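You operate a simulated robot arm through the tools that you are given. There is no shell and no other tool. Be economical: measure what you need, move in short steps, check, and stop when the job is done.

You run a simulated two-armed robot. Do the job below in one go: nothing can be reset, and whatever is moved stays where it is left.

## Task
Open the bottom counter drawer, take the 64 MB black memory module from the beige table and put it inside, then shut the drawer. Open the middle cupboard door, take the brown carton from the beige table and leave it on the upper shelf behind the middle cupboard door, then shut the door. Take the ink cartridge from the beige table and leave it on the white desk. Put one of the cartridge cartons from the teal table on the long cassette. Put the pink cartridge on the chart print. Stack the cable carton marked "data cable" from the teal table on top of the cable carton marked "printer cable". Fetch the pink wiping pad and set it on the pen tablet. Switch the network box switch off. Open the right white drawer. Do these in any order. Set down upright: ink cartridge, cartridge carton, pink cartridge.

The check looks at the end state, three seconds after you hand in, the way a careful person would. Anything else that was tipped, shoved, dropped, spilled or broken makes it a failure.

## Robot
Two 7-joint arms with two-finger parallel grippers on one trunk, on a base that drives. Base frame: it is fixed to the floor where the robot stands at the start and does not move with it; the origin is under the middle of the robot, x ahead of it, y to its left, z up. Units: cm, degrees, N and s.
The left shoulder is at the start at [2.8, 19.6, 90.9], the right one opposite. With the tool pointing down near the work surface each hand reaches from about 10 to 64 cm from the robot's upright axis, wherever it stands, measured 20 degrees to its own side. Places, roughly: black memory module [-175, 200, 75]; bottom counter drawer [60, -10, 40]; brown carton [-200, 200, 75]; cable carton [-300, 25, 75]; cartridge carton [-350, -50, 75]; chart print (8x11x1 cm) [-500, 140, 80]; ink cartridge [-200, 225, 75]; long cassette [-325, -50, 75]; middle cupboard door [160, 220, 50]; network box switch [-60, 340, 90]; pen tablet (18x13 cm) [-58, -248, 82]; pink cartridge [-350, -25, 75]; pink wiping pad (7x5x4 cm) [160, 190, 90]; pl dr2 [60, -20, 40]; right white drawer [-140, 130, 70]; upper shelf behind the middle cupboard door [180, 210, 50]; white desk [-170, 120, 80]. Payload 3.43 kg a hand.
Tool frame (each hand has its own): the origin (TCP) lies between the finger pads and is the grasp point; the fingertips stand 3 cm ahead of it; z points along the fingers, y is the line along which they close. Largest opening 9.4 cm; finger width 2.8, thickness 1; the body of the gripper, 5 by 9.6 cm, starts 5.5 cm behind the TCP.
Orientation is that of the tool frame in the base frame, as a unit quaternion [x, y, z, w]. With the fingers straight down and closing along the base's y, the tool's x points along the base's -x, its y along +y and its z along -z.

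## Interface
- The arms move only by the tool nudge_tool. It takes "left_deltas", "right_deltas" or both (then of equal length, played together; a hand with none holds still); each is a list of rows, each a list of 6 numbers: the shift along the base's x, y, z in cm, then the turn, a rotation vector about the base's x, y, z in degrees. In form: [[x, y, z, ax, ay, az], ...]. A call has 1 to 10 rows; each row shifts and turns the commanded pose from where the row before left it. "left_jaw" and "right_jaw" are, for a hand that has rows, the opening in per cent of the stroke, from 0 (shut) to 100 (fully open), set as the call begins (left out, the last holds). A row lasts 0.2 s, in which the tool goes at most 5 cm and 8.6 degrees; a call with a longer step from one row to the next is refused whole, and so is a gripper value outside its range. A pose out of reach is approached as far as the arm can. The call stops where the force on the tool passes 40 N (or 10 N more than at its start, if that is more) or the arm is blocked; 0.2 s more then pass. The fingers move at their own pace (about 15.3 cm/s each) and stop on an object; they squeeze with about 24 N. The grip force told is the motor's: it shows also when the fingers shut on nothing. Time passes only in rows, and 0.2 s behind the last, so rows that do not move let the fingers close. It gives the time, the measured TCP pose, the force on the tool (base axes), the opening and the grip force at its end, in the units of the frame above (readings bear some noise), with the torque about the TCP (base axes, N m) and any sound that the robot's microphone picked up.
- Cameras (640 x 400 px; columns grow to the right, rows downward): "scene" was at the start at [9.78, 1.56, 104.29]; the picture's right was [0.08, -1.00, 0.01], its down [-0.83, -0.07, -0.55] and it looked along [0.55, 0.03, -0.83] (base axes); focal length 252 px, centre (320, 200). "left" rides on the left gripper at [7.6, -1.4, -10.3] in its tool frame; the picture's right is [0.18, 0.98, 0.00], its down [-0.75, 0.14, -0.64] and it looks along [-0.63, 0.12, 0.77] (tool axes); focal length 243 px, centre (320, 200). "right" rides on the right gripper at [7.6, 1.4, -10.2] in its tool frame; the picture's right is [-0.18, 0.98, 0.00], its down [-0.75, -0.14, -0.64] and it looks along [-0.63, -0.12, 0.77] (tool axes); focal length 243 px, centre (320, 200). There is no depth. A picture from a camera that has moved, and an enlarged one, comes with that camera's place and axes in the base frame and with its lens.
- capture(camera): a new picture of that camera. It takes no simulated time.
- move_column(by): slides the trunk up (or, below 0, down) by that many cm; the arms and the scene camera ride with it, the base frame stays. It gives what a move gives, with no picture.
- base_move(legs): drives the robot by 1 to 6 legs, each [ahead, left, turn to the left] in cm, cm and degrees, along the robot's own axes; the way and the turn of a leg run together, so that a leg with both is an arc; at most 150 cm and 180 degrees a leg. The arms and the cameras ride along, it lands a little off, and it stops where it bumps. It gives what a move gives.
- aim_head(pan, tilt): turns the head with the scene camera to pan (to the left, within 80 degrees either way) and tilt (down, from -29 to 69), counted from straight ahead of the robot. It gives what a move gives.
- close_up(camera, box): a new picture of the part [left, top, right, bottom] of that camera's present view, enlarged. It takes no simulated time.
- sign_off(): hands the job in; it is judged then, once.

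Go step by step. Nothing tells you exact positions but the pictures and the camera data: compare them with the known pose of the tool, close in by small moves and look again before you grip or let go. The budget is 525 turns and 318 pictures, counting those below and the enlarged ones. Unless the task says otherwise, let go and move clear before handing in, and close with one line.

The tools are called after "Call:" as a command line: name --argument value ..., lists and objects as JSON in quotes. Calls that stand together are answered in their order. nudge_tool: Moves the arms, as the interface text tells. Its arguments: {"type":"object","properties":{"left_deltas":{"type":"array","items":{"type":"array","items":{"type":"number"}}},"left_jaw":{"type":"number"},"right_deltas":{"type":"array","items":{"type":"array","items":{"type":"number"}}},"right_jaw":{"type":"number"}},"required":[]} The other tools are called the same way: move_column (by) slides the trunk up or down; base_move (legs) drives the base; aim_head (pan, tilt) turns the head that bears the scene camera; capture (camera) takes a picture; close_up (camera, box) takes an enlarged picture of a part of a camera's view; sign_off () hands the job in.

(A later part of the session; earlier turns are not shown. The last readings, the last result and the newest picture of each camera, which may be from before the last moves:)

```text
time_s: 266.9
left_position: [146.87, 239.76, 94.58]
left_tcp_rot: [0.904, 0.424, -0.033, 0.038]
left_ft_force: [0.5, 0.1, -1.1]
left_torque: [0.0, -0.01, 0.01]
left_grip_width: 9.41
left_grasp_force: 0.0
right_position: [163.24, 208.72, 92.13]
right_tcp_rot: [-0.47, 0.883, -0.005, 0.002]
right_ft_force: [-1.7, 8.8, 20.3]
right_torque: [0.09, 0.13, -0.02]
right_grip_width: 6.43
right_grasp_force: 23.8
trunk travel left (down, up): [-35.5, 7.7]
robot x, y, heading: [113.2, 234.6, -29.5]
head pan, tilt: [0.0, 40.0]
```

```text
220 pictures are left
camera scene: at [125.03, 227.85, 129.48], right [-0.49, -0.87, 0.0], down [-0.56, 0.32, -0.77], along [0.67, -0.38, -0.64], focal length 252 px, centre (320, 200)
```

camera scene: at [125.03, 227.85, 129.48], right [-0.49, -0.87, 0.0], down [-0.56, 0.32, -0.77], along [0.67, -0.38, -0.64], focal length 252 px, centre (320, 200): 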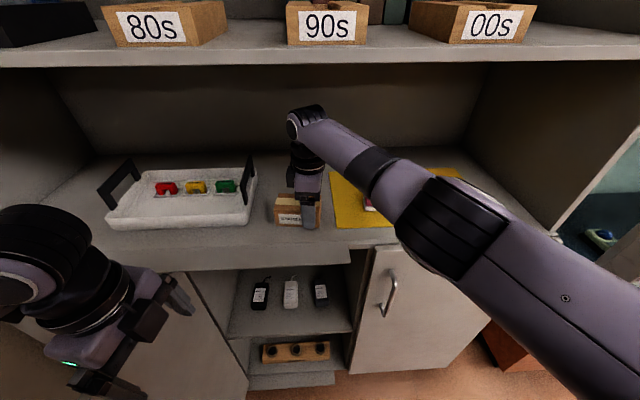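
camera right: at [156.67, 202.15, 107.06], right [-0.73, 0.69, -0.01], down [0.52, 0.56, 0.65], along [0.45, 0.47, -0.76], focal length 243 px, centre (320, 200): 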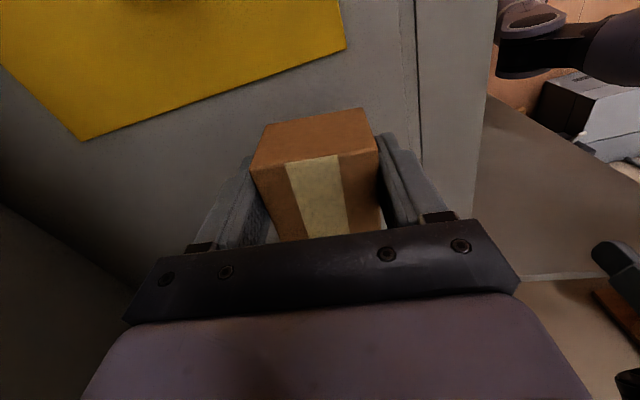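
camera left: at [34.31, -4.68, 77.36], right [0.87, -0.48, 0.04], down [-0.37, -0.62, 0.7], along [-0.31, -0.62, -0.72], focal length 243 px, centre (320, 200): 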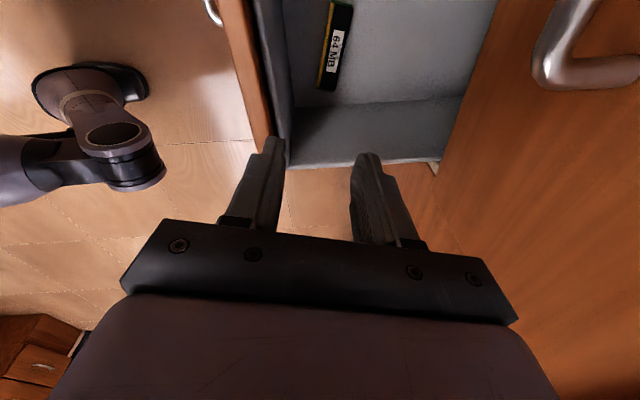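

Contact. Release, lift and withdraw the right hand.

Call:
nudge_tool --right_deltas '[[0, 0, 0.2, 0, 0, 0], [0, 0, 0, 0, 0, 0], [0, 0, 0, 0, 0, 0]]' --right_jaw 95

Call:
nudge_tool --right_deltas '[[0, 0, 2.5, 0, 0, 0], [0, 0, 2.5, 0, 0, 0], [-1, -2, 1.5, 0, 0, 0], [-3.6, -1.5, 0, 0, 0, 0], [-3.8, -1.6, 0, 0, 0, 0], [-3.8, -1.6, 0, 0, 0, 0], [-3.8, -1.6, 0, 0, 0, 0], [-3.8, -1.6, 0, 0, 0, 0], [-3.8, -1.6, 0, 0, 0, 0]]'

Call:
capture --camera "scene"

```text
time_s: 267.7
left_position: [147.11, 239.73, 94.45]
left_tcp_rot: [0.904, 0.424, -0.034, 0.038]
left_ft_force: [1.0, -1.2, 0.1]
left_torque: [0.0, -0.04, -0.01]
left_grip_width: 9.39
left_grasp_force: 0.0
right_position: [163.29, 208.65, 92.06]
right_tcp_rot: [-0.47, 0.883, -0.003, 0.002]
right_ft_force: [0.1, -0.7, 0.5]
right_torque: [0.01, 0.0, 0.02]
right_grip_width: 8.92
right_grasp_force: 0.1
trunk travel left (down, up): [-35.5, 7.7]
robot x, y, heading: [112.94, 234.68, -29.5]
head pan, tilt: [0.0, 40.0]
```

```text
time_s: 269.7
left_position: [146.98, 239.75, 94.54]
left_tcp_rot: [0.904, 0.425, -0.033, 0.037]
left_ft_force: [-0.8, 0.6, -0.2]
left_torque: [0.02, 0.02, 0.01]
left_grip_width: 9.38
left_grasp_force: 0.1
right_position: [139.74, 198.43, 98.96]
right_tcp_rot: [-0.479, 0.878, -0.003, 0.004]
right_ft_force: [-0.7, 0.4, 0.6]
right_torque: [-0.01, -0.01, 0.0]
right_grip_width: 8.94
right_grasp_force: 0.1
trunk travel left (down, up): [-35.5, 7.7]
robot x, y, heading: [113.09, 235.0, -29.8]
head pan, tilt: [0.0, 40.0]
```

```text
219 pictures are left
camera scene: at [125.19, 227.63, 129.41], right [-0.49, -0.87, 0.0], down [-0.56, 0.32, -0.77], along [0.67, -0.38, -0.64], focal length 252 px, centre (320, 200)
```

scene: 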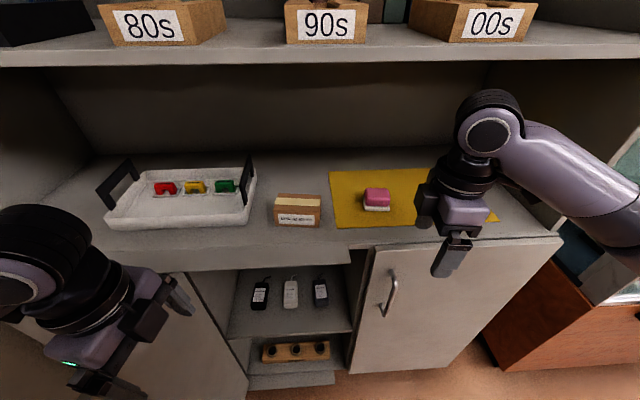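

Carton is placed. Let me zoom on the shelf items to judge heights and depth.

Call:
close_up --camera "scene" --box '[220, 230, 360, 350]'

```text
3.33 times, centred on (290, 290) of scene
camera zoom: at [125.19, 227.63, 129.41], right [-0.49, -0.87, 0.0], down [-0.56, 0.32, -0.77], along [0.67, -0.38, -0.64], focal length 840 px, centre (420, -100)
```

zoom: 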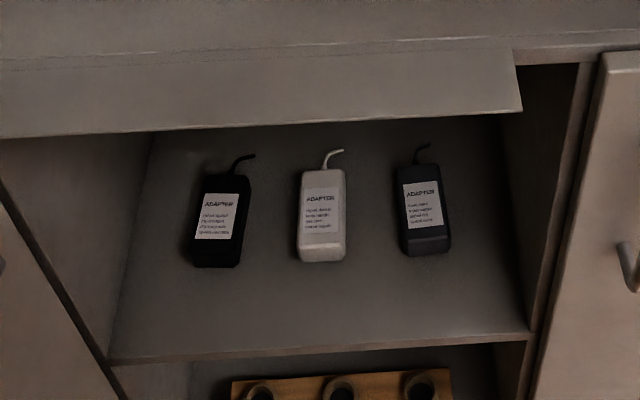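

The adapters are flat (≈3 cm) with ~5 cm gaps between them, and ~8 cm free in front: I can set the carton along the front with the rear finger dropping into a gap. Shift the base right, and bring the left hand above the carton.

Call:
base_move --legs '[[2, -13, 0]]'

Call:
nudge_tool --left_deltas '[[0, 0, 1, 5.5, -1.7, 2], [3, -1.8, 1, 0, 0, 3.5], [3.5, -2.2, 0, 0, 0, 0], [3.5, -2.2, 0, 0, 0, 0], [3.5, -2.2, 0, 0, 0, 0], [3.5, -2.2, 0, 0, 0, 0], [3, -2.2, 0, 0, 0, 0], [0, 0, 0, 0, 0, 0]]'

Call:
capture --camera "left"

Call:
capture --camera "scene"

```text
time_s: 271.5
left_position: [142.26, 227.33, 94.47]
left_tcp_rot: [0.904, 0.426, -0.033, 0.037]
left_ft_force: [0.7, -0.6, -0.3]
left_torque: [0.01, -0.03, 0.02]
left_grip_width: 9.41
left_grasp_force: 0.0
right_position: [135.11, 185.99, 98.81]
right_tcp_rot: [-0.48, 0.877, -0.002, 0.005]
right_ft_force: [0.3, -0.6, -0.7]
right_torque: [-0.02, 0.0, -0.01]
right_grip_width: 8.94
right_grasp_force: 0.0
trunk travel left (down, up): [-35.5, 7.7]
robot x, y, heading: [107.69, 222.18, -29.6]
head pan, tilt: [0.0, 40.0]
```

```text
time_s: 273.3
left_position: [162.48, 214.35, 96.64]
left_tcp_rot: [0.884, 0.468, 0.002, 0.001]
left_ft_force: [0.1, -0.2, 0.9]
left_torque: [-0.01, -0.01, 0.02]
left_grip_width: 9.38
left_grasp_force: 0.0
right_position: [135.07, 186.14, 98.77]
right_tcp_rot: [-0.48, 0.877, -0.003, 0.004]
right_ft_force: [1.5, 0.6, 0.1]
right_torque: [0.01, 0.03, -0.04]
right_grip_width: 8.93
right_grasp_force: 0.1
trunk travel left (down, up): [-35.5, 7.7]
robot x, y, heading: [108.05, 222.55, -29.3]
head pan, tilt: [0.0, 40.0]
```

```text
217 pictures are left
camera left: at [165.46, 221.55, 106.82], right [0.92, -0.4, 0.0], down [-0.31, -0.7, 0.64], along [-0.25, -0.59, -0.77], focal length 243 px, centre (320, 200)
```

left: 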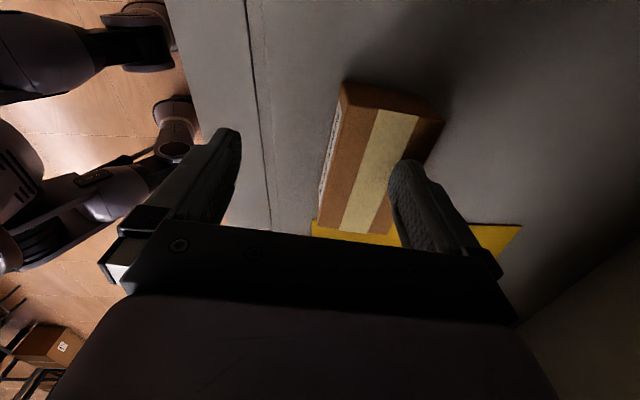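

```text
216 pictures are left
camera scene: at [120.44, 215.25, 129.41], right [-0.49, -0.87, 0.0], down [-0.56, 0.32, -0.77], along [0.67, -0.38, -0.64], focal length 252 px, centre (320, 200)
```

scene: 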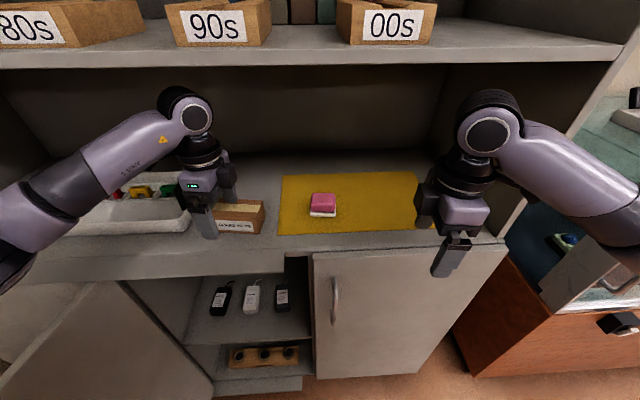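

Call:
nudge_tool --left_deltas '[[0, 0, 2, 0, 0, 5], [2.5, -2.4, 0, 0, 0, 0], [0, 0, 0, 0, 0, 0]]'

Call:
capture --camera "left"

```text
time_s: 274.1
left_position: [164.79, 212.25, 98.48]
left_tcp_rot: [0.862, 0.507, 0.001, 0.001]
left_ft_force: [0.6, 0.9, 0.0]
left_torque: [0.02, 0.03, -0.02]
left_grip_width: 9.39
left_grasp_force: 0.1
right_position: [135.12, 186.09, 98.9]
right_tcp_rot: [-0.48, 0.877, -0.004, 0.004]
right_ft_force: [-0.3, 0.6, 0.1]
right_torque: [-0.01, -0.02, -0.02]
right_grip_width: 8.93
right_grasp_force: 0.0
trunk travel left (down, up): [-35.5, 7.7]
robot x, y, heading: [108.22, 222.55, -29.7]
head pan, tilt: [0.0, 40.0]
```

```text
215 pictures are left
camera left: at [167.28, 219.54, 108.83], right [0.95, -0.32, 0.0], down [-0.25, -0.73, 0.64], along [-0.2, -0.61, -0.77], focal length 243 px, centre (320, 200)
```

left: 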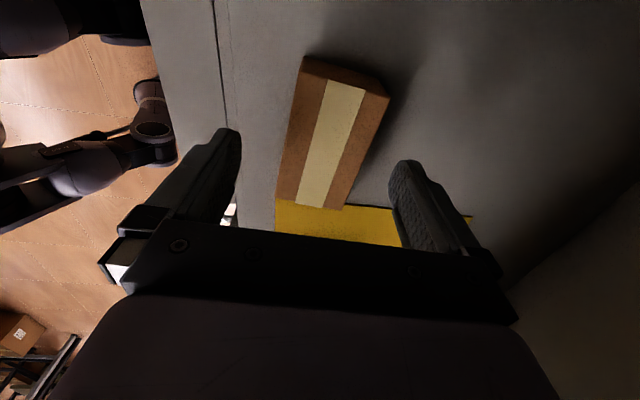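

Call:
nudge_tool --left_deltas '[[0.3, -0.4, -2, 0, 0, -3], [0, 0, -2, 0, 0, 0], [0, 0, -1.5, 0, 0, 0], [0, 0, -0.7, 0, 0, 0], [0, 0, 0, 0, 0, 0]]'

Call:
nudge_tool --left_deltas '[[0, 0, 0, 0, 0, 0], [0, 0, 0, 0, 0, 0], [0, 0, 0, 0, 0, 0]]' --left_jaw 0

Call:
nudge_tool --left_deltas '[[0, 0, 1, 0, 0, 0], [0, 0, 2, 0, 0, 0], [0, 0, 1, 0, 0, 0], [-3, 1.8, 0, 0, 0, 0], [-3.4, 2, 0, 0, 0, 0], [-3.4, 2, 0, 0, 0, 0], [-3.4, 2, 0, 0, 0, 0], [-3.4, 2, 0, 0, 0, 0], [-3.4, 2, 0, 0, 0, 0]]'

Call:
capture --camera "scene"

Call:
capture --camera "left"

```text
time_s: 275.3
left_position: [165.01, 211.62, 92.13]
left_tcp_rot: [0.875, 0.485, 0.001, 0.001]
left_ft_force: [-0.3, 0.6, -1.1]
left_torque: [0.0, -0.01, -0.01]
left_grip_width: 9.37
left_grasp_force: 0.0
right_position: [135.14, 185.99, 98.91]
right_tcp_rot: [-0.481, 0.877, -0.003, 0.003]
right_ft_force: [0.6, 0.4, -0.4]
right_torque: [0.01, 0.0, 0.01]
right_grip_width: 8.93
right_grasp_force: 0.1
trunk travel left (down, up): [-35.5, 7.7]
robot x, y, heading: [108.07, 222.72, -29.4]
head pan, tilt: [0.0, 40.0]
```

```text
time_s: 276.1
left_position: [165.03, 211.64, 92.13]
left_tcp_rot: [0.875, 0.484, 0.002, 0.0]
left_ft_force: [-0.4, 0.1, -0.3]
left_torque: [0.07, 0.06, -0.02]
left_grip_width: 6.45
left_grasp_force: 24.2
right_position: [135.23, 186.09, 98.88]
right_tcp_rot: [-0.48, 0.877, -0.003, 0.003]
right_ft_force: [-0.4, -0.1, -0.5]
right_torque: [0.01, 0.02, -0.01]
right_grip_width: 8.94
right_grasp_force: 0.0
trunk travel left (down, up): [-35.5, 7.7]
robot x, y, heading: [108.12, 222.42, -29.6]
head pan, tilt: [0.0, 40.0]
```

```text
time_s: 278.1
left_position: [145.16, 223.44, 96.43]
left_tcp_rot: [0.875, 0.484, 0.001, 0.001]
left_ft_force: [-0.3, -0.3, -2.8]
left_torque: [0.01, 0.0, -0.01]
left_grip_width: 6.43
left_grasp_force: 24.2
right_position: [135.0, 186.1, 98.88]
right_tcp_rot: [-0.48, 0.877, -0.004, 0.004]
right_ft_force: [-0.3, 0.3, 0.6]
right_torque: [0.0, -0.02, -0.02]
right_grip_width: 8.94
right_grasp_force: 0.0
trunk travel left (down, up): [-35.5, 7.7]
robot x, y, heading: [108.23, 222.49, -29.3]
head pan, tilt: [0.0, 40.0]
```

```text
214 pictures are left
camera scene: at [120.43, 215.26, 129.41], right [-0.49, -0.87, 0.0], down [-0.56, 0.32, -0.77], along [0.67, -0.38, -0.64], focal length 252 px, centre (320, 200)
```

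scene: 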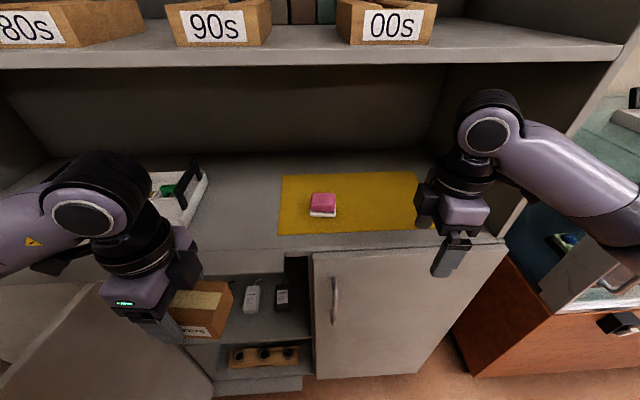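

```text
213 pictures are left
camera left: at [148.02, 230.7, 106.8], right [0.93, -0.37, 0.0], down [-0.28, -0.71, 0.64], along [-0.23, -0.6, -0.77], focal length 243 px, centre (320, 200)
```

left: 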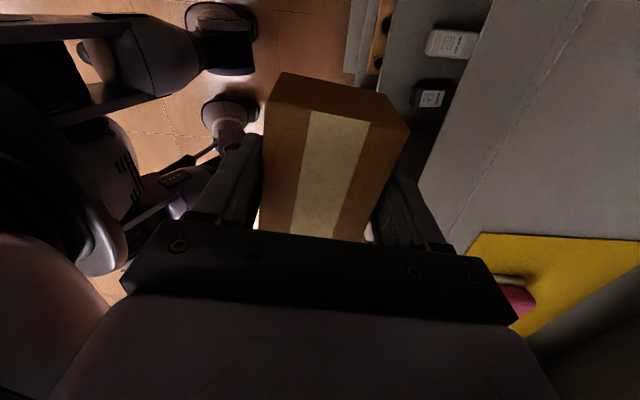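

Carton is in the left hand. Retract the right hand, then lower the trunk.

Call:
nudge_tool --right_deltas '[[-3.5, 2, 0, 0, 0, 0], [-3.5, 2, 0, 0, 0, 0], [-3.5, 2, 0, 0, 0, 0], [0, 0, 0, 0, 0, 0]]'

Call:
move_column --by -34

Call:
nudge_tool --left_deltas '[[0, 0, -3, 0, 0, 0], [0, 0, -3, 0, 0, 0], [0, 0, 0, 0, 0, 0]]'

Call:
capture --camera "scene"

Call:
capture --camera "left"

```text
time_s: 279.1
left_position: [145.28, 223.47, 96.39]
left_tcp_rot: [0.875, 0.484, 0.0, 0.001]
left_ft_force: [-0.3, 0.8, -2.7]
left_torque: [0.01, -0.03, 0.02]
left_grip_width: 6.44
left_grasp_force: 24.0
right_position: [124.76, 192.14, 98.7]
right_tcp_rot: [-0.481, 0.877, -0.003, 0.003]
right_ft_force: [0.2, 0.7, 0.5]
right_torque: [0.01, 0.03, -0.05]
right_grip_width: 8.95
right_grasp_force: 0.1
trunk travel left (down, up): [-35.5, 7.7]
robot x, y, heading: [108.06, 222.38, -29.5]
head pan, tilt: [0.0, 40.0]
```

```text
time_s: 281.1
left_position: [147.92, 223.09, 85.5]
left_tcp_rot: [0.852, 0.504, 0.091, 0.109]
left_ft_force: [0.3, -0.1, -2.1]
left_torque: [-0.02, -0.02, -0.01]
left_grip_width: 6.44
left_grasp_force: 24.1
right_position: [123.62, 192.05, 79.22]
right_tcp_rot: [-0.486, 0.874, -0.006, 0.017]
right_ft_force: [0.0, 0.4, -0.1]
right_torque: [0.02, -0.01, 0.01]
right_grip_width: 8.94
right_grasp_force: 0.1
trunk travel left (down, up): [-15.6, 27.5]
robot x, y, heading: [107.69, 222.57, -28.5]
head pan, tilt: [0.0, 40.0]
stopped: the arm was blocked; the commanded pose is now the measured one
```

```text
time_s: 281.8
left_position: [150.19, 221.07, 85.3]
left_tcp_rot: [0.841, 0.492, 0.137, 0.18]
left_ft_force: [1.4, 0.6, -2.0]
left_torque: [0.01, 0.01, 0.01]
left_grip_width: 6.43
left_grasp_force: 23.7
right_position: [123.61, 191.35, 79.2]
right_tcp_rot: [-0.482, 0.876, -0.002, 0.018]
right_ft_force: [0.4, -0.5, -0.7]
right_torque: [0.03, -0.01, 0.02]
right_grip_width: 8.91
right_grasp_force: 0.1
trunk travel left (down, up): [-15.6, 27.5]
robot x, y, heading: [107.76, 222.76, -29.2]
head pan, tilt: [0.0, 40.0]
stopped in row 3 (left hand): the arm was blocked; the commanded pose is now the measured one
```

```text
212 pictures are left
camera scene: at [118.47, 214.04, 110.11], right [-0.49, -0.87, -0.03], down [-0.54, 0.33, -0.77], along [0.68, -0.36, -0.63], focal length 252 px, centre (320, 200)
```

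scene: 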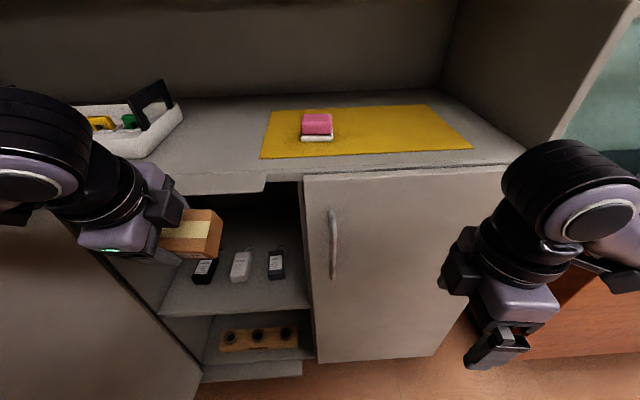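

```text
211 pictures are left
camera left: at [148.62, 230.12, 94.31], right [0.85, -0.28, 0.44], down [-0.51, -0.62, 0.6], along [0.1, -0.73, -0.67], focal length 243 px, centre (320, 200)
```

left: 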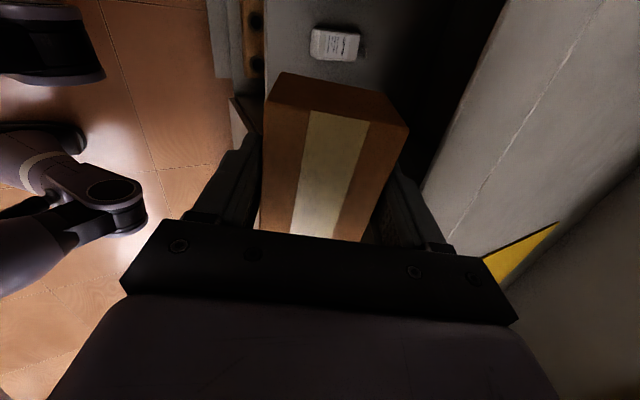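

The left elbow came down on the open door's top edge. Raise the trunk again and check.

Call:
move_column --by 14

Call:
aim_head --pan 45 --tilt 45

Call:
capture --camera "scene"

```text
time_s: 283.5
left_position: [151.04, 222.0, 96.74]
left_tcp_rot: [0.846, 0.493, 0.115, 0.17]
left_ft_force: [0.0, -0.2, -3.4]
left_torque: [0.02, -0.02, 0.02]
left_grip_width: 6.41
left_grasp_force: 23.9
right_position: [124.85, 192.15, 92.86]
right_tcp_rot: [-0.483, 0.876, -0.003, 0.003]
right_ft_force: [0.1, -0.5, 0.1]
right_torque: [0.0, -0.02, 0.02]
right_grip_width: 8.9
right_grasp_force: 0.0
trunk travel left (down, up): [-29.6, 13.5]
robot x, y, heading: [107.95, 222.41, -29.1]
head pan, tilt: [0.0, 40.0]
```

```text
time_s: 284.6
left_position: [151.03, 221.86, 96.82]
left_tcp_rot: [0.846, 0.493, 0.115, 0.17]
left_ft_force: [0.4, 0.5, -2.0]
left_torque: [0.0, -0.01, -0.02]
left_grip_width: 6.41
left_grasp_force: 23.8
right_position: [124.86, 192.17, 92.81]
right_tcp_rot: [-0.483, 0.876, -0.004, 0.004]
right_ft_force: [-0.2, 0.4, -0.4]
right_torque: [-0.03, 0.0, 0.01]
right_grip_width: 8.92
right_grasp_force: 0.1
trunk travel left (down, up): [-29.6, 13.5]
robot x, y, heading: [108.22, 222.1, -29.0]
head pan, tilt: [45.0, 45.0]
```

```text
210 pictures are left
camera scene: at [120.79, 221.7, 122.79], right [0.27, -0.96, 0.0], down [-0.68, -0.19, -0.71], along [0.68, 0.19, -0.71], focal length 252 px, centre (320, 200)
```

scene: 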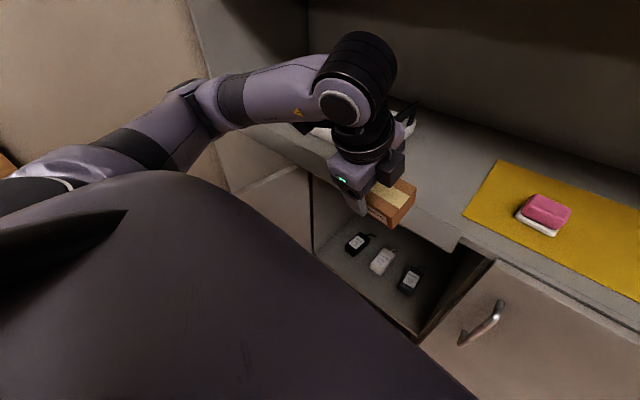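

The elbow sits over the door. I'll back off, extend the arm forward so the elbow tucks in, re-level the carton, then lower and drive in.

Call:
base_move --legs '[[-19, 0, -1]]'

Call:
nudge_tool --left_deltas '[[2.2, -1.25, 0, 3.95, 6.85, 0], [2.2, -1.25, 0, 3.95, 6.85, 0], [2.2, -1.25, 0, 3.95, 6.85, 0], [2.2, -1.25, 0, 0, 0, 0], [2.2, -1.25, 0, 0, 0, 0], [2.2, -1.25, 0, 0, 0, 0], [0, 0, 0, 0, 0, 0]]'

Call:
capture --camera "scene"

```text
time_s: 286.2
left_position: [134.28, 230.5, 96.69]
left_tcp_rot: [0.851, 0.484, 0.113, 0.171]
left_ft_force: [-0.2, 0.5, -2.2]
left_torque: [0.03, -0.01, 0.01]
left_grip_width: 6.44
left_grasp_force: 23.9
right_position: [107.5, 201.43, 92.91]
right_tcp_rot: [-0.473, 0.881, -0.004, 0.004]
right_ft_force: [0.1, -0.8, 0.1]
right_torque: [0.03, -0.01, 0.0]
right_grip_width: 8.93
right_grasp_force: 0.1
trunk travel left (down, up): [-29.6, 13.5]
robot x, y, heading: [90.93, 232.0, -30.4]
head pan, tilt: [45.0, 45.0]
```

```text
time_s: 287.8
left_position: [147.46, 223.0, 96.9]
left_tcp_rot: [0.87, 0.493, 0.009, -0.006]
left_ft_force: [0.0, -1.0, -2.3]
left_torque: [0.04, -0.02, 0.0]
left_grip_width: 6.45
left_grasp_force: 23.5
right_position: [107.39, 201.45, 92.77]
right_tcp_rot: [-0.473, 0.881, -0.004, 0.004]
right_ft_force: [-0.8, -0.1, -0.2]
right_torque: [0.01, 0.03, 0.01]
right_grip_width: 8.92
right_grasp_force: 0.0
trunk travel left (down, up): [-29.6, 13.5]
robot x, y, heading: [91.08, 231.88, -30.2]
head pan, tilt: [45.0, 45.0]
```

```text
209 pictures are left
camera scene: at [104.08, 231.0, 122.79], right [0.25, -0.97, 0.0], down [-0.68, -0.18, -0.71], along [0.68, 0.18, -0.71], focal length 252 px, centre (320, 200)
```

scene: 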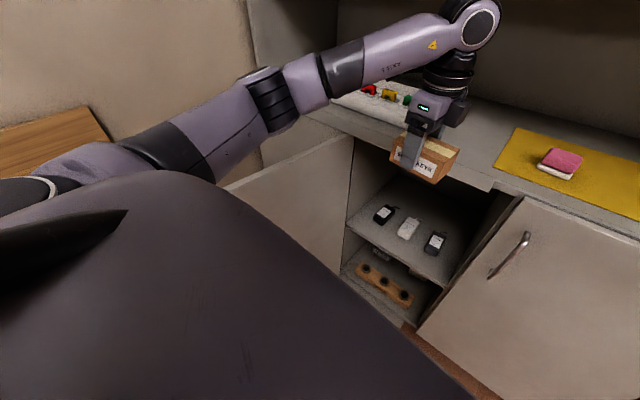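

Shift the base right 8 cm so the elbow clears the door's edge, then lower the trunk.

Call:
base_move --legs '[[0, -9, 0]]'

Call:
move_column --by -29

Call:
capture --camera "scene"

```text
time_s: 289.2
left_position: [142.93, 215.3, 96.79]
left_tcp_rot: [0.87, 0.492, 0.009, -0.006]
left_ft_force: [-0.3, -0.3, -3.0]
left_torque: [0.02, -0.01, 0.0]
left_grip_width: 6.42
left_grasp_force: 24.1
right_position: [102.95, 193.73, 92.77]
right_tcp_rot: [-0.473, 0.881, -0.003, 0.003]
right_ft_force: [0.0, 0.1, 0.0]
right_torque: [-0.01, 0.01, -0.01]
right_grip_width: 8.93
right_grasp_force: 0.0
trunk travel left (down, up): [-29.6, 13.5]
robot x, y, heading: [86.25, 224.47, -30.4]
head pan, tilt: [45.0, 45.0]
```

```text
time_s: 292.2
left_position: [142.95, 215.35, 67.87]
left_tcp_rot: [0.871, 0.492, 0.009, -0.006]
left_ft_force: [0.2, 0.0, -2.6]
left_torque: [0.03, -0.01, 0.01]
left_grip_width: 6.42
left_grasp_force: 23.9
right_position: [102.91, 193.68, 63.84]
right_tcp_rot: [-0.473, 0.881, -0.003, 0.004]
right_ft_force: [0.5, -0.3, 1.3]
right_torque: [0.01, -0.01, -0.01]
right_grip_width: 8.92
right_grasp_force: 0.1
trunk travel left (down, up): [-0.6, 42.5]
robot x, y, heading: [86.56, 224.5, -30.1]
head pan, tilt: [45.0, 45.0]
```

```text
208 pictures are left
camera scene: at [99.52, 223.22, 93.8], right [0.25, -0.97, 0.0], down [-0.68, -0.18, -0.71], along [0.68, 0.18, -0.71], focal length 252 px, centre (320, 200)
```

scene: 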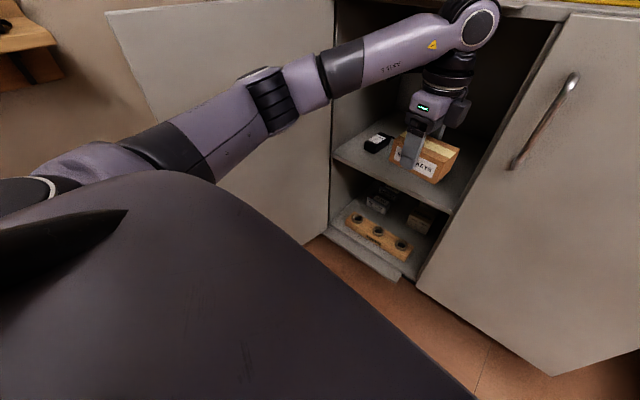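

Call:
nudge_tool --left_deltas '[[1.2, 2, -3, 0, 0, 0], [1.2, 2, -3, 0, 0, 0], [1.1, 2, -3, 0, 0, 0], [0, 0, -3, 0, 0, 0], [0, 0, -1.5, 0, 0, 0], [0, 0, 0, 0, 0, 0]]'

Call:
capture --camera "left"

Call:
aim_head --pan 15 --tilt 45

Call:
capture --camera "scene"

```text
time_s: 293.6
left_position: [146.51, 221.27, 54.27]
left_tcp_rot: [0.871, 0.492, 0.008, -0.006]
left_ft_force: [-0.2, -0.8, -3.4]
left_torque: [0.02, -0.04, 0.01]
left_grip_width: 6.43
left_grasp_force: 24.1
right_position: [102.85, 193.66, 63.8]
right_tcp_rot: [-0.473, 0.881, -0.004, 0.003]
right_ft_force: [-0.7, -0.4, -0.5]
right_torque: [0.0, -0.01, -0.01]
right_grip_width: 8.92
right_grasp_force: 0.0
trunk travel left (down, up): [-0.6, 42.5]
robot x, y, heading: [86.57, 224.07, -30.8]
head pan, tilt: [45.0, 45.0]
```

```text
207 pictures are left
camera left: at [149.16, 228.31, 64.86], right [0.94, -0.35, 0.0], down [-0.27, -0.73, 0.63], along [-0.22, -0.59, -0.78], focal length 243 px, centre (320, 200)
```

left: 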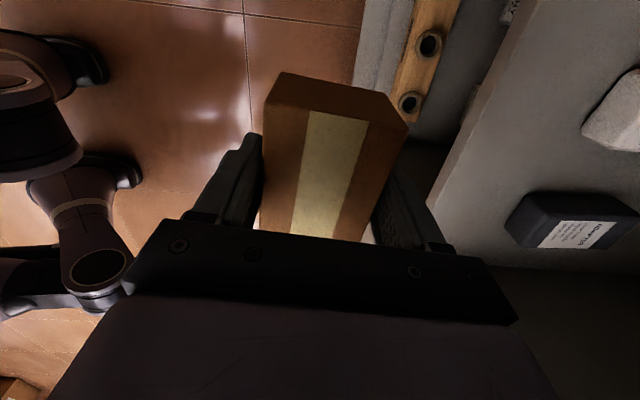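

```text
time_s: 294.5
left_position: [146.46, 221.18, 54.36]
left_tcp_rot: [0.87, 0.492, 0.009, -0.006]
left_ft_force: [-0.1, 1.0, -2.8]
left_torque: [0.05, -0.02, -0.05]
left_grip_width: 6.42
left_grasp_force: 24.0
right_position: [102.88, 193.59, 63.82]
right_tcp_rot: [-0.473, 0.881, -0.004, 0.004]
right_ft_force: [-0.8, 0.1, -0.7]
right_torque: [0.01, 0.0, 0.0]
right_grip_width: 8.95
right_grasp_force: 0.1
trunk travel left (down, up): [-0.6, 42.5]
robot x, y, heading: [86.66, 224.27, -30.6]
head pan, tilt: [15.0, 45.0]
```

```text
206 pictures are left
camera scene: at [99.49, 219.01, 93.79], right [-0.26, -0.96, 0.0], down [-0.68, 0.19, -0.71], along [0.68, -0.19, -0.71], focal length 252 px, centre (320, 200)
```

scene: 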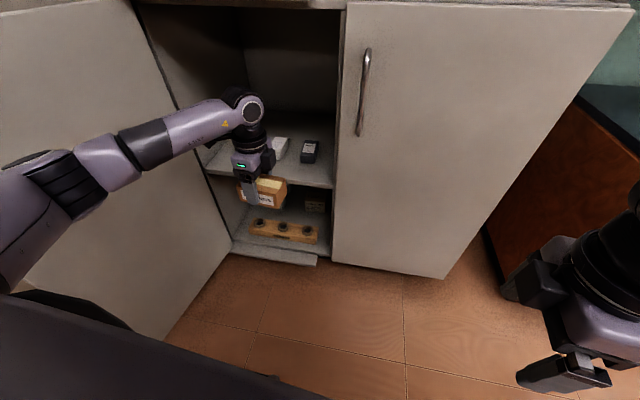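

The shelf front is at n≈28, adapters' fronts ≈37–38, gap between grey and white centred l≈265. Drive forward 12 cm with the carton just above shelf height.

Call:
base_move --legs '[[12, 0, 0.5]]'

Call:
capture --camera "left"

Call:
capture --camera "scene"

```text
time_s: 295.8
left_position: [157.12, 215.43, 54.41]
left_tcp_rot: [0.869, 0.495, 0.009, -0.007]
left_ft_force: [-0.1, -0.2, -2.9]
left_torque: [0.01, 0.01, 0.01]
left_grip_width: 6.42
left_grasp_force: 24.1
right_position: [113.72, 187.61, 63.89]
right_tcp_rot: [-0.476, 0.879, -0.004, 0.004]
right_ft_force: [-0.5, 0.1, 0.3]
right_torque: [0.0, 0.03, 0.01]
right_grip_width: 8.93
right_grasp_force: 0.1
trunk travel left (down, up): [-0.6, 42.5]
robot x, y, heading: [97.42, 218.2, -30.1]
head pan, tilt: [15.0, 45.0]
```

```text
205 pictures are left
camera left: at [159.67, 222.57, 64.9], right [0.94, -0.34, 0.0], down [-0.27, -0.73, 0.63], along [-0.21, -0.59, -0.78], focal length 243 px, centre (320, 200)
```

left: 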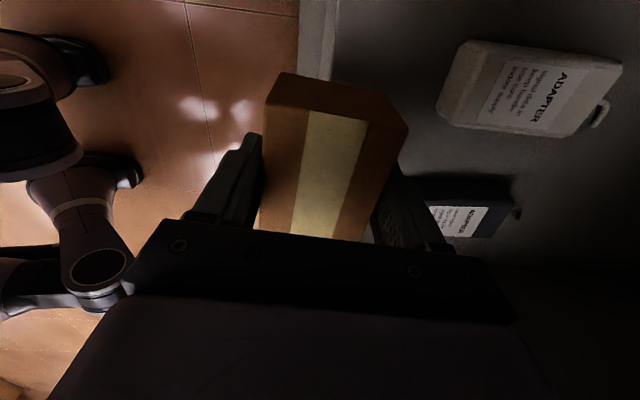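

```text
204 pictures are left
camera scene: at [110.08, 212.96, 93.79], right [-0.26, -0.97, 0.0], down [-0.68, 0.18, -0.71], along [0.68, -0.18, -0.71], focal length 252 px, centre (320, 200)
```

scene: 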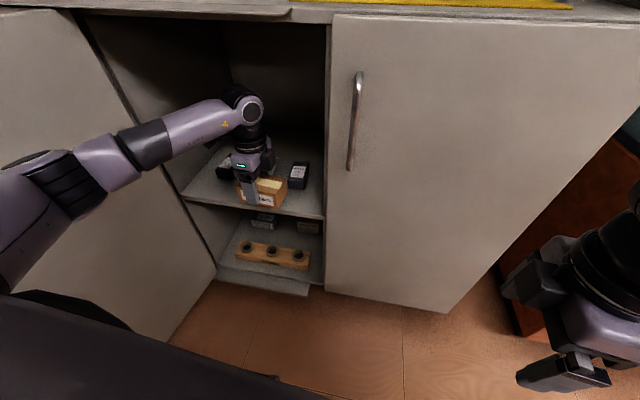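

Shelf edge at n≈28.4, white adapter front ≈37.1. Move 4 cm in, and lower.

Call:
nudge_tool --left_deltas '[[1.8, -1.05, 0, 0, 0, 0], [1.75, -1, 0, 0, 0, 0], [0, 0, -1, 0, 0, 0], [0, 0, 0, 0, 0, 0]]'

Call:
capture --camera "left"

Call:
close_up --camera "scene" --box '[170, 100, 340, 230]'

```text
time_s: 296.8
left_position: [160.67, 213.38, 53.3]
left_tcp_rot: [0.869, 0.495, 0.009, -0.006]
left_ft_force: [-0.4, 0.2, -2.6]
left_torque: [0.02, -0.02, -0.02]
left_grip_width: 6.45
left_grasp_force: 23.9
right_position: [113.64, 187.66, 63.73]
right_tcp_rot: [-0.476, 0.88, -0.003, 0.004]
right_ft_force: [-0.2, -0.2, 0.5]
right_torque: [0.04, -0.01, -0.02]
right_grip_width: 8.91
right_grasp_force: 0.0
trunk travel left (down, up): [-0.6, 42.5]
robot x, y, heading: [96.95, 217.89, -29.9]
head pan, tilt: [15.0, 45.0]
```

```text
203 pictures are left
camera left: at [163.27, 220.47, 63.86], right [0.94, -0.34, 0.0], down [-0.27, -0.73, 0.63], along [-0.21, -0.59, -0.78], focal length 243 px, centre (320, 200)
```

left: 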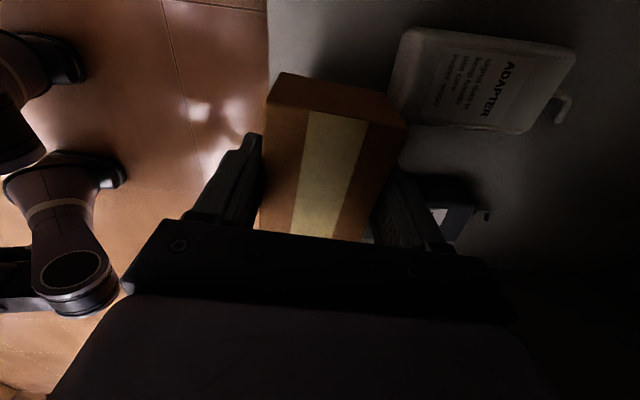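

```text
3.08 times, centred on (255, 165) of scene
camera zoom: at [110.08, 212.95, 93.79], right [-0.26, -0.97, 0.0], down [-0.68, 0.18, -0.71], along [0.68, -0.18, -0.71], focal length 775 px, centre (520, 308)
```

zoom: 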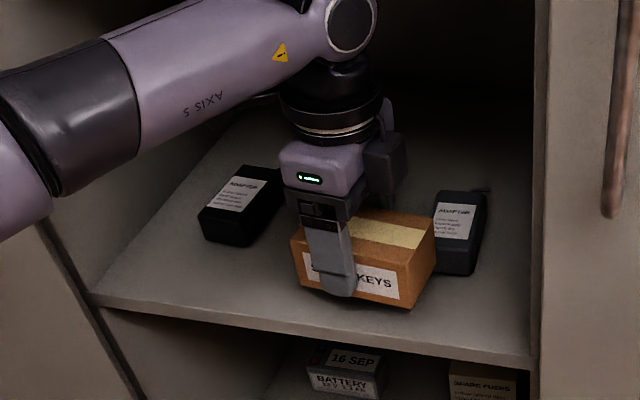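

Clearances look right (carton rear ≈35.7, adapter ≈37). Lower to contact.

Call:
nudge_tool --left_deltas '[[0, 0, -1, 0, 0, 0], [0, 0, -0.8, 0, 0, 0], [0, 0, -0.5, 0, 0, 0], [0, 0, -0.4, 0, 0, 0], [0, 0, -0.4, 0, 0, 0], [0, 0, -0.4, 0, 0, 0], [0, 0, -0.4, 0, 0, 0]]'

Call:
close_up --camera "scene" --box '[170, 100, 340, 230]'

```text
time_s: 298.4
left_position: [160.76, 213.51, 50.09]
left_tcp_rot: [0.868, 0.497, 0.01, -0.003]
left_ft_force: [-1.7, 7.4, 24.2]
left_torque: [0.04, 0.13, -0.01]
left_grip_width: 6.43
left_grasp_force: 24.2
right_position: [113.63, 187.59, 64.11]
right_tcp_rot: [-0.476, 0.879, -0.004, 0.006]
right_ft_force: [0.5, -0.8, -0.3]
right_torque: [0.02, 0.0, 0.01]
right_grip_width: 8.92
right_grasp_force: 0.1
trunk travel left (down, up): [-0.6, 42.5]
robot x, y, heading: [97.25, 218.02, -30.3]
head pan, tilt: [15.0, 45.0]
```

```text
3.08 times, centred on (255, 165) of scene
camera zoom: at [109.9, 213.0, 93.88], right [-0.26, -0.97, 0.0], down [-0.68, 0.18, -0.71], along [0.68, -0.18, -0.71], focal length 775 px, centre (520, 308)
```

zoom: 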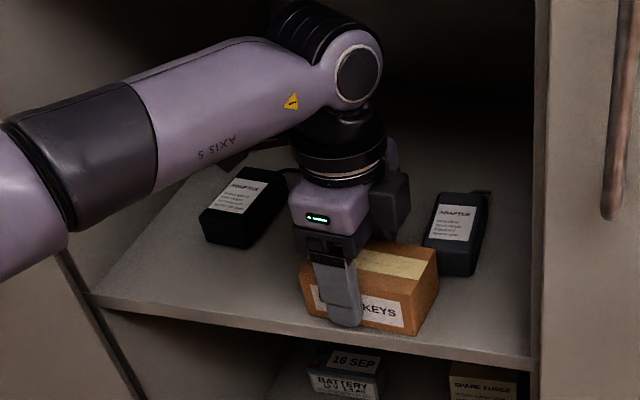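

Carton rests on the shelf. Open slightly, lift, and withdraw.

Call:
nudge_tool --left_deltas '[[0, 0, 0.2, 0, 0, 0], [0, 0, 0, 0, 0, 0], [0, 0, 0, 0, 0, 0]]' --left_jaw 82

Call:
nudge_tool --left_deltas '[[0, 0, 1.5, 0, 0, 0], [0, 0, 2, 0, 0, 0], [0, 0, 2, 0, 0, 0], [0, 0, 2, 0, 0, 0], [-3.4, 2, 0, 0, 0, 0], [-3.4, 2, 0, 0, 0, 0], [-3.4, 2, 0, 0, 0, 0]]'

Call:
close_up --camera "scene" --box '[170, 100, 340, 230]'

```text
time_s: 299.2
left_position: [160.65, 213.48, 49.73]
left_tcp_rot: [0.868, 0.496, 0.009, -0.006]
left_ft_force: [-0.1, 0.8, -0.3]
left_torque: [0.0, 0.0, 0.0]
left_grip_width: 7.72
left_grasp_force: 0.0
right_position: [113.66, 187.72, 63.73]
right_tcp_rot: [-0.477, 0.879, -0.004, 0.004]
right_ft_force: [-0.3, -0.6, 0.5]
right_torque: [0.01, -0.01, -0.03]
right_grip_width: 8.92
right_grasp_force: 0.0
trunk travel left (down, up): [-0.6, 42.5]
robot x, y, heading: [97.22, 218.09, -29.8]
head pan, tilt: [15.0, 45.0]
```

```text
time_s: 300.8
left_position: [150.24, 219.52, 57.16]
left_tcp_rot: [0.868, 0.497, 0.009, -0.007]
left_ft_force: [0.3, 0.0, 0.2]
left_torque: [-0.07, 0.02, 0.01]
left_grip_width: 7.73
left_grasp_force: 0.1
right_position: [113.67, 187.49, 63.78]
right_tcp_rot: [-0.477, 0.879, -0.004, 0.004]
right_ft_force: [0.3, -0.2, -0.1]
right_torque: [0.0, -0.01, -0.01]
right_grip_width: 8.93
right_grasp_force: 0.0
trunk travel left (down, up): [-0.6, 42.5]
robot x, y, heading: [97.31, 218.19, -30.3]
head pan, tilt: [15.0, 45.0]
```

```text
3.08 times, centred on (255, 165) of scene
camera zoom: at [110.07, 212.95, 93.8], right [-0.26, -0.97, 0.0], down [-0.68, 0.18, -0.71], along [0.68, -0.18, -0.71], focal length 775 px, centre (520, 308)
```

zoom: 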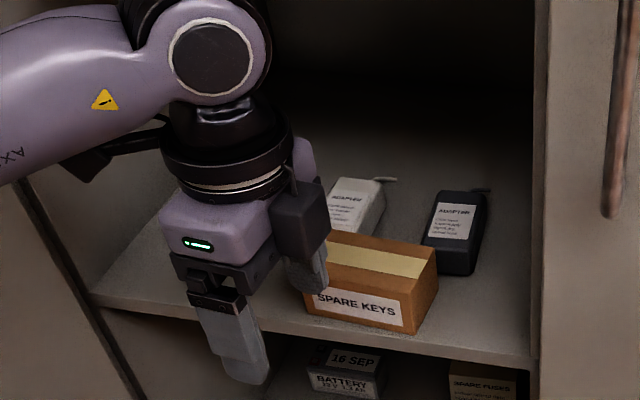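

Carton is on the upper shelf with the adapters untouched. Now to close the door: back off, raise the trunk, and bring the left hand over the door's top to its outer side.

Call:
base_move --legs '[[-27, 0, 0]]'

Call:
move_column --by 37

Call:
base_move --legs '[[0, 23, 0]]'

Call:
aim_head --pan 30 --tilt 45

Call:
capture --camera "scene"

```text
time_s: 302.7
left_position: [127.2, 232.65, 57.17]
left_tcp_rot: [0.869, 0.495, 0.009, -0.006]
left_ft_force: [-0.7, 0.2, -0.1]
left_torque: [-0.02, 0.01, 0.0]
left_grip_width: 7.74
left_grasp_force: 0.1
right_position: [90.56, 200.95, 63.8]
right_tcp_rot: [-0.476, 0.88, -0.004, 0.004]
right_ft_force: [-0.3, 0.5, 0.3]
right_torque: [0.0, -0.02, 0.0]
right_grip_width: 8.94
right_grasp_force: 0.0
trunk travel left (down, up): [-0.6, 42.5]
robot x, y, heading: [74.38, 231.46, -30.2]
head pan, tilt: [15.0, 45.0]
```

```text
time_s: 306.2
left_position: [127.24, 232.63, 94.22]
left_tcp_rot: [0.869, 0.495, 0.009, -0.006]
left_ft_force: [-0.2, 0.1, -0.2]
left_torque: [-0.01, 0.01, -0.04]
left_grip_width: 7.71
left_grasp_force: 0.1
right_position: [90.63, 201.0, 100.75]
right_tcp_rot: [-0.476, 0.879, -0.003, 0.004]
right_ft_force: [0.2, 0.0, -1.0]
right_torque: [-0.01, -0.01, -0.02]
right_grip_width: 8.92
right_grasp_force: 0.1
trunk travel left (down, up): [-37.6, 5.5]
robot x, y, heading: [74.15, 231.26, -30.0]
head pan, tilt: [15.0, 45.0]
```

```text
time_s: 308.9
left_position: [138.86, 253.09, 94.21]
left_tcp_rot: [0.868, 0.496, 0.008, -0.007]
left_ft_force: [0.1, -0.3, 0.4]
left_torque: [-0.02, 0.0, 0.0]
left_grip_width: 7.7
left_grasp_force: 0.1
right_position: [102.24, 221.15, 100.92]
right_tcp_rot: [-0.477, 0.879, -0.004, 0.004]
right_ft_force: [-0.3, -0.5, -0.2]
right_torque: [-0.02, 0.0, 0.0]
right_grip_width: 8.94
right_grasp_force: 0.1
trunk travel left (down, up): [-37.6, 5.5]
robot x, y, heading: [86.08, 251.69, -29.9]
head pan, tilt: [15.0, 45.0]
```

```text
time_s: 309.7
left_position: [138.82, 253.11, 94.31]
left_tcp_rot: [0.869, 0.495, 0.009, -0.005]
left_ft_force: [-0.1, -0.1, 0.1]
left_torque: [0.01, -0.01, -0.04]
left_grip_width: 7.72
left_grasp_force: 0.1
right_position: [102.29, 221.3, 100.84]
right_tcp_rot: [-0.477, 0.879, -0.004, 0.004]
right_ft_force: [-0.3, -0.2, 0.4]
right_torque: [0.01, 0.0, 0.02]
right_grip_width: 8.93
right_grasp_force: 0.0
trunk travel left (down, up): [-37.6, 5.5]
robot x, y, heading: [85.7, 251.34, -30.2]
head pan, tilt: [30.0, 45.0]
```

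```text
199 pictures are left
camera scene: at [98.87, 248.68, 130.8], right [0.0, -1.0, 0.0], down [-0.71, 0.0, -0.71], along [0.71, 0.0, -0.71], focal length 252 px, centre (320, 200)
```

scene: 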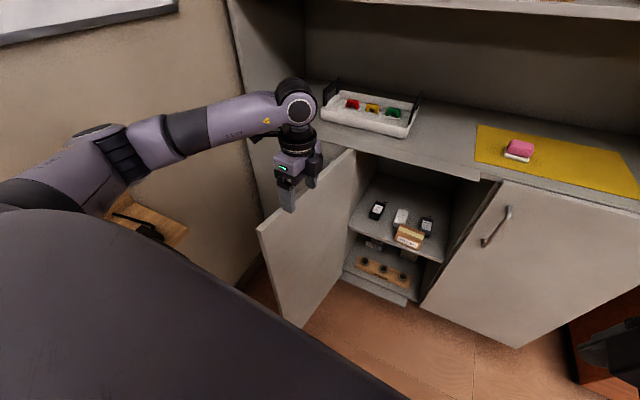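

Door is at ~98°. Close the fingers, move over to the outer side and lower.

Call:
nudge_tool --left_deltas '[[0, 0, 1, 0, 0, 0], [2, 2.2, 0, 0, 0, 0], [2, 2.2, 0, 0, 0, 0], [2, 2.2, 0, 0, 0, 0], [1.5, 1.8, 0, 0, 0, 0], [0, 0, 0, 0, 0, 0]]' --left_jaw 0

Call:
capture --camera "scene"

```text
time_s: 311.1
left_position: [146.47, 261.44, 95.33]
left_tcp_rot: [0.868, 0.496, 0.009, -0.006]
left_ft_force: [0.2, -1.0, -0.8]
left_torque: [0.01, 0.02, 0.02]
left_grip_width: 0.0
left_grasp_force: 23.6
right_position: [102.22, 221.26, 100.81]
right_tcp_rot: [-0.477, 0.879, -0.004, 0.004]
right_ft_force: [-0.1, 0.3, -0.1]
right_torque: [0.02, -0.01, -0.01]
right_grip_width: 8.91
right_grasp_force: 0.1
trunk travel left (down, up): [-37.6, 5.5]
robot x, y, heading: [85.75, 251.67, -30.1]
head pan, tilt: [30.0, 45.0]
```

```text
198 pictures are left
camera scene: at [98.87, 248.68, 130.8], right [0.0, -1.0, 0.0], down [-0.71, 0.0, -0.71], along [0.71, 0.0, -0.71], focal length 252 px, centre (320, 200)
```

scene: 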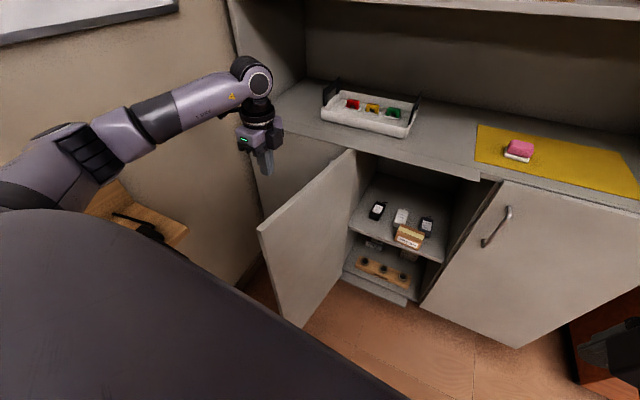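

Call:
nudge_tool --left_deltas '[[0, 0, -3, 0, 0, 0], [0, 0, -3, 0, 0, 0], [0, 0, -3, 0, 0, 0], [0, 0, -2, 0, 0, 0], [0, 0, 0, 0, 0, 0]]'

Call:
nudge_tool --left_deltas '[[-1, -1.7, 0, 0, 0, 0], [-1, -1.7, 0, 0, 0, 0], [-1, -2, 0, 0, 0, 0], [-1, -2.3, 0, 0, 0, 0], [-0.9, -2.5, 0, 0, 0, 0], [-0.6, -2.6, 0, 0, 0, 0], [-0.3, -2.6, 0, 0, 0, 0]]'

Call:
capture --camera "scene"

```text
time_s: 312.3
left_position: [146.45, 261.56, 84.21]
left_tcp_rot: [0.868, 0.496, 0.008, -0.006]
left_ft_force: [-0.6, 0.3, -0.6]
left_torque: [-0.01, -0.03, 0.0]
left_grip_width: 0.01
left_grasp_force: 24.3
right_position: [102.24, 221.26, 100.79]
right_tcp_rot: [-0.477, 0.879, -0.004, 0.004]
right_ft_force: [-0.6, -0.7, -0.2]
right_torque: [0.03, 0.0, 0.0]
right_grip_width: 8.92
right_grasp_force: 0.1
trunk travel left (down, up): [-37.6, 5.5]
robot x, y, heading: [86.21, 251.6, -29.9]
head pan, tilt: [30.0, 45.0]
```

```text
time_s: 313.9
left_position: [140.56, 246.04, 84.21]
left_tcp_rot: [0.868, 0.496, 0.008, -0.006]
left_ft_force: [-0.1, 0.9, 0.4]
left_torque: [0.0, -0.01, 0.0]
left_grip_width: 0.01
left_grasp_force: 23.4
right_position: [102.25, 221.24, 100.76]
right_tcp_rot: [-0.477, 0.879, -0.003, 0.004]
right_ft_force: [0.1, 0.0, -0.7]
right_torque: [-0.01, 0.01, 0.02]
right_grip_width: 8.93
right_grasp_force: 0.1
trunk travel left (down, up): [-37.6, 5.5]
robot x, y, heading: [85.87, 251.57, -29.7]
head pan, tilt: [30.0, 45.0]
```

```text
197 pictures are left
camera scene: at [98.87, 248.65, 130.8], right [0.0, -1.0, 0.0], down [-0.71, 0.0, -0.71], along [0.71, 0.0, -0.71], focal length 252 px, centre (320, 200)
```

scene: 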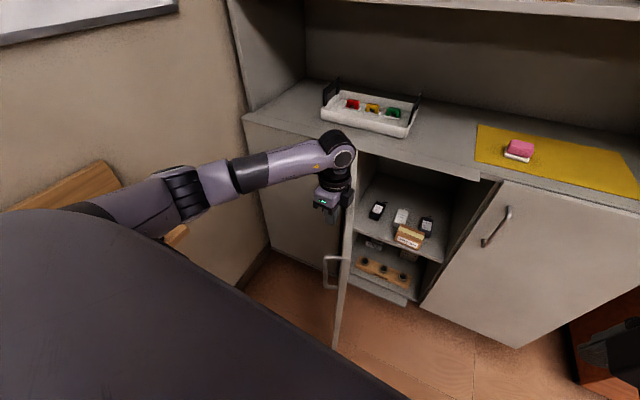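

It's working; continue along the closing arc.

Call:
nudge_tool --left_deltas '[[-0.49, -1.95, 0, 0, 0, 0], [-0.49, -1.95, 0, 0, 0, 0], [-0.49, -1.95, 0, 0, 0, 0], [0.15, -2.43, 0, 0, 0, 0], [0.15, -2.43, 0, 0, 0, 0], [0.15, -2.43, 0, 0, 0, 0], [0.79, -2.3, 0, 0, 0, 0], [0.79, -2.3, 0, 0, 0, 0], [0.79, -2.3, 0, 0, 0, 0]]'

Call:
capture --camera "scene"

```text
time_s: 315.9
left_position: [140.71, 228.39, 84.08]
left_tcp_rot: [0.869, 0.496, 0.008, -0.006]
left_ft_force: [0.6, 0.5, 0.0]
left_torque: [-0.03, -0.04, -0.02]
left_grip_width: 0.02
left_grasp_force: 24.1
left hand out of reach, approached as far as the arm can: row 8, 9
right_position: [102.31, 221.27, 100.84]
right_tcp_rot: [-0.477, 0.879, -0.002, 0.004]
right_ft_force: [0.1, -0.1, 0.4]
right_torque: [0.0, 0.01, 0.0]
right_grip_width: 8.93
right_grasp_force: 0.0
trunk travel left (down, up): [-37.6, 5.5]
robot x, y, heading: [85.95, 251.48, -30.1]
head pan, tilt: [30.0, 45.0]
```

```text
196 pictures are left
camera scene: at [98.9, 248.72, 130.79], right [0.0, -1.0, 0.0], down [-0.71, 0.0, -0.71], along [0.71, 0.0, -0.71], focal length 252 px, centre (320, 200)
```

scene: 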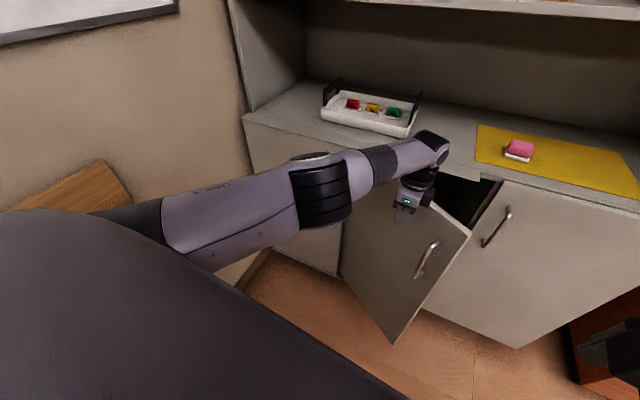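

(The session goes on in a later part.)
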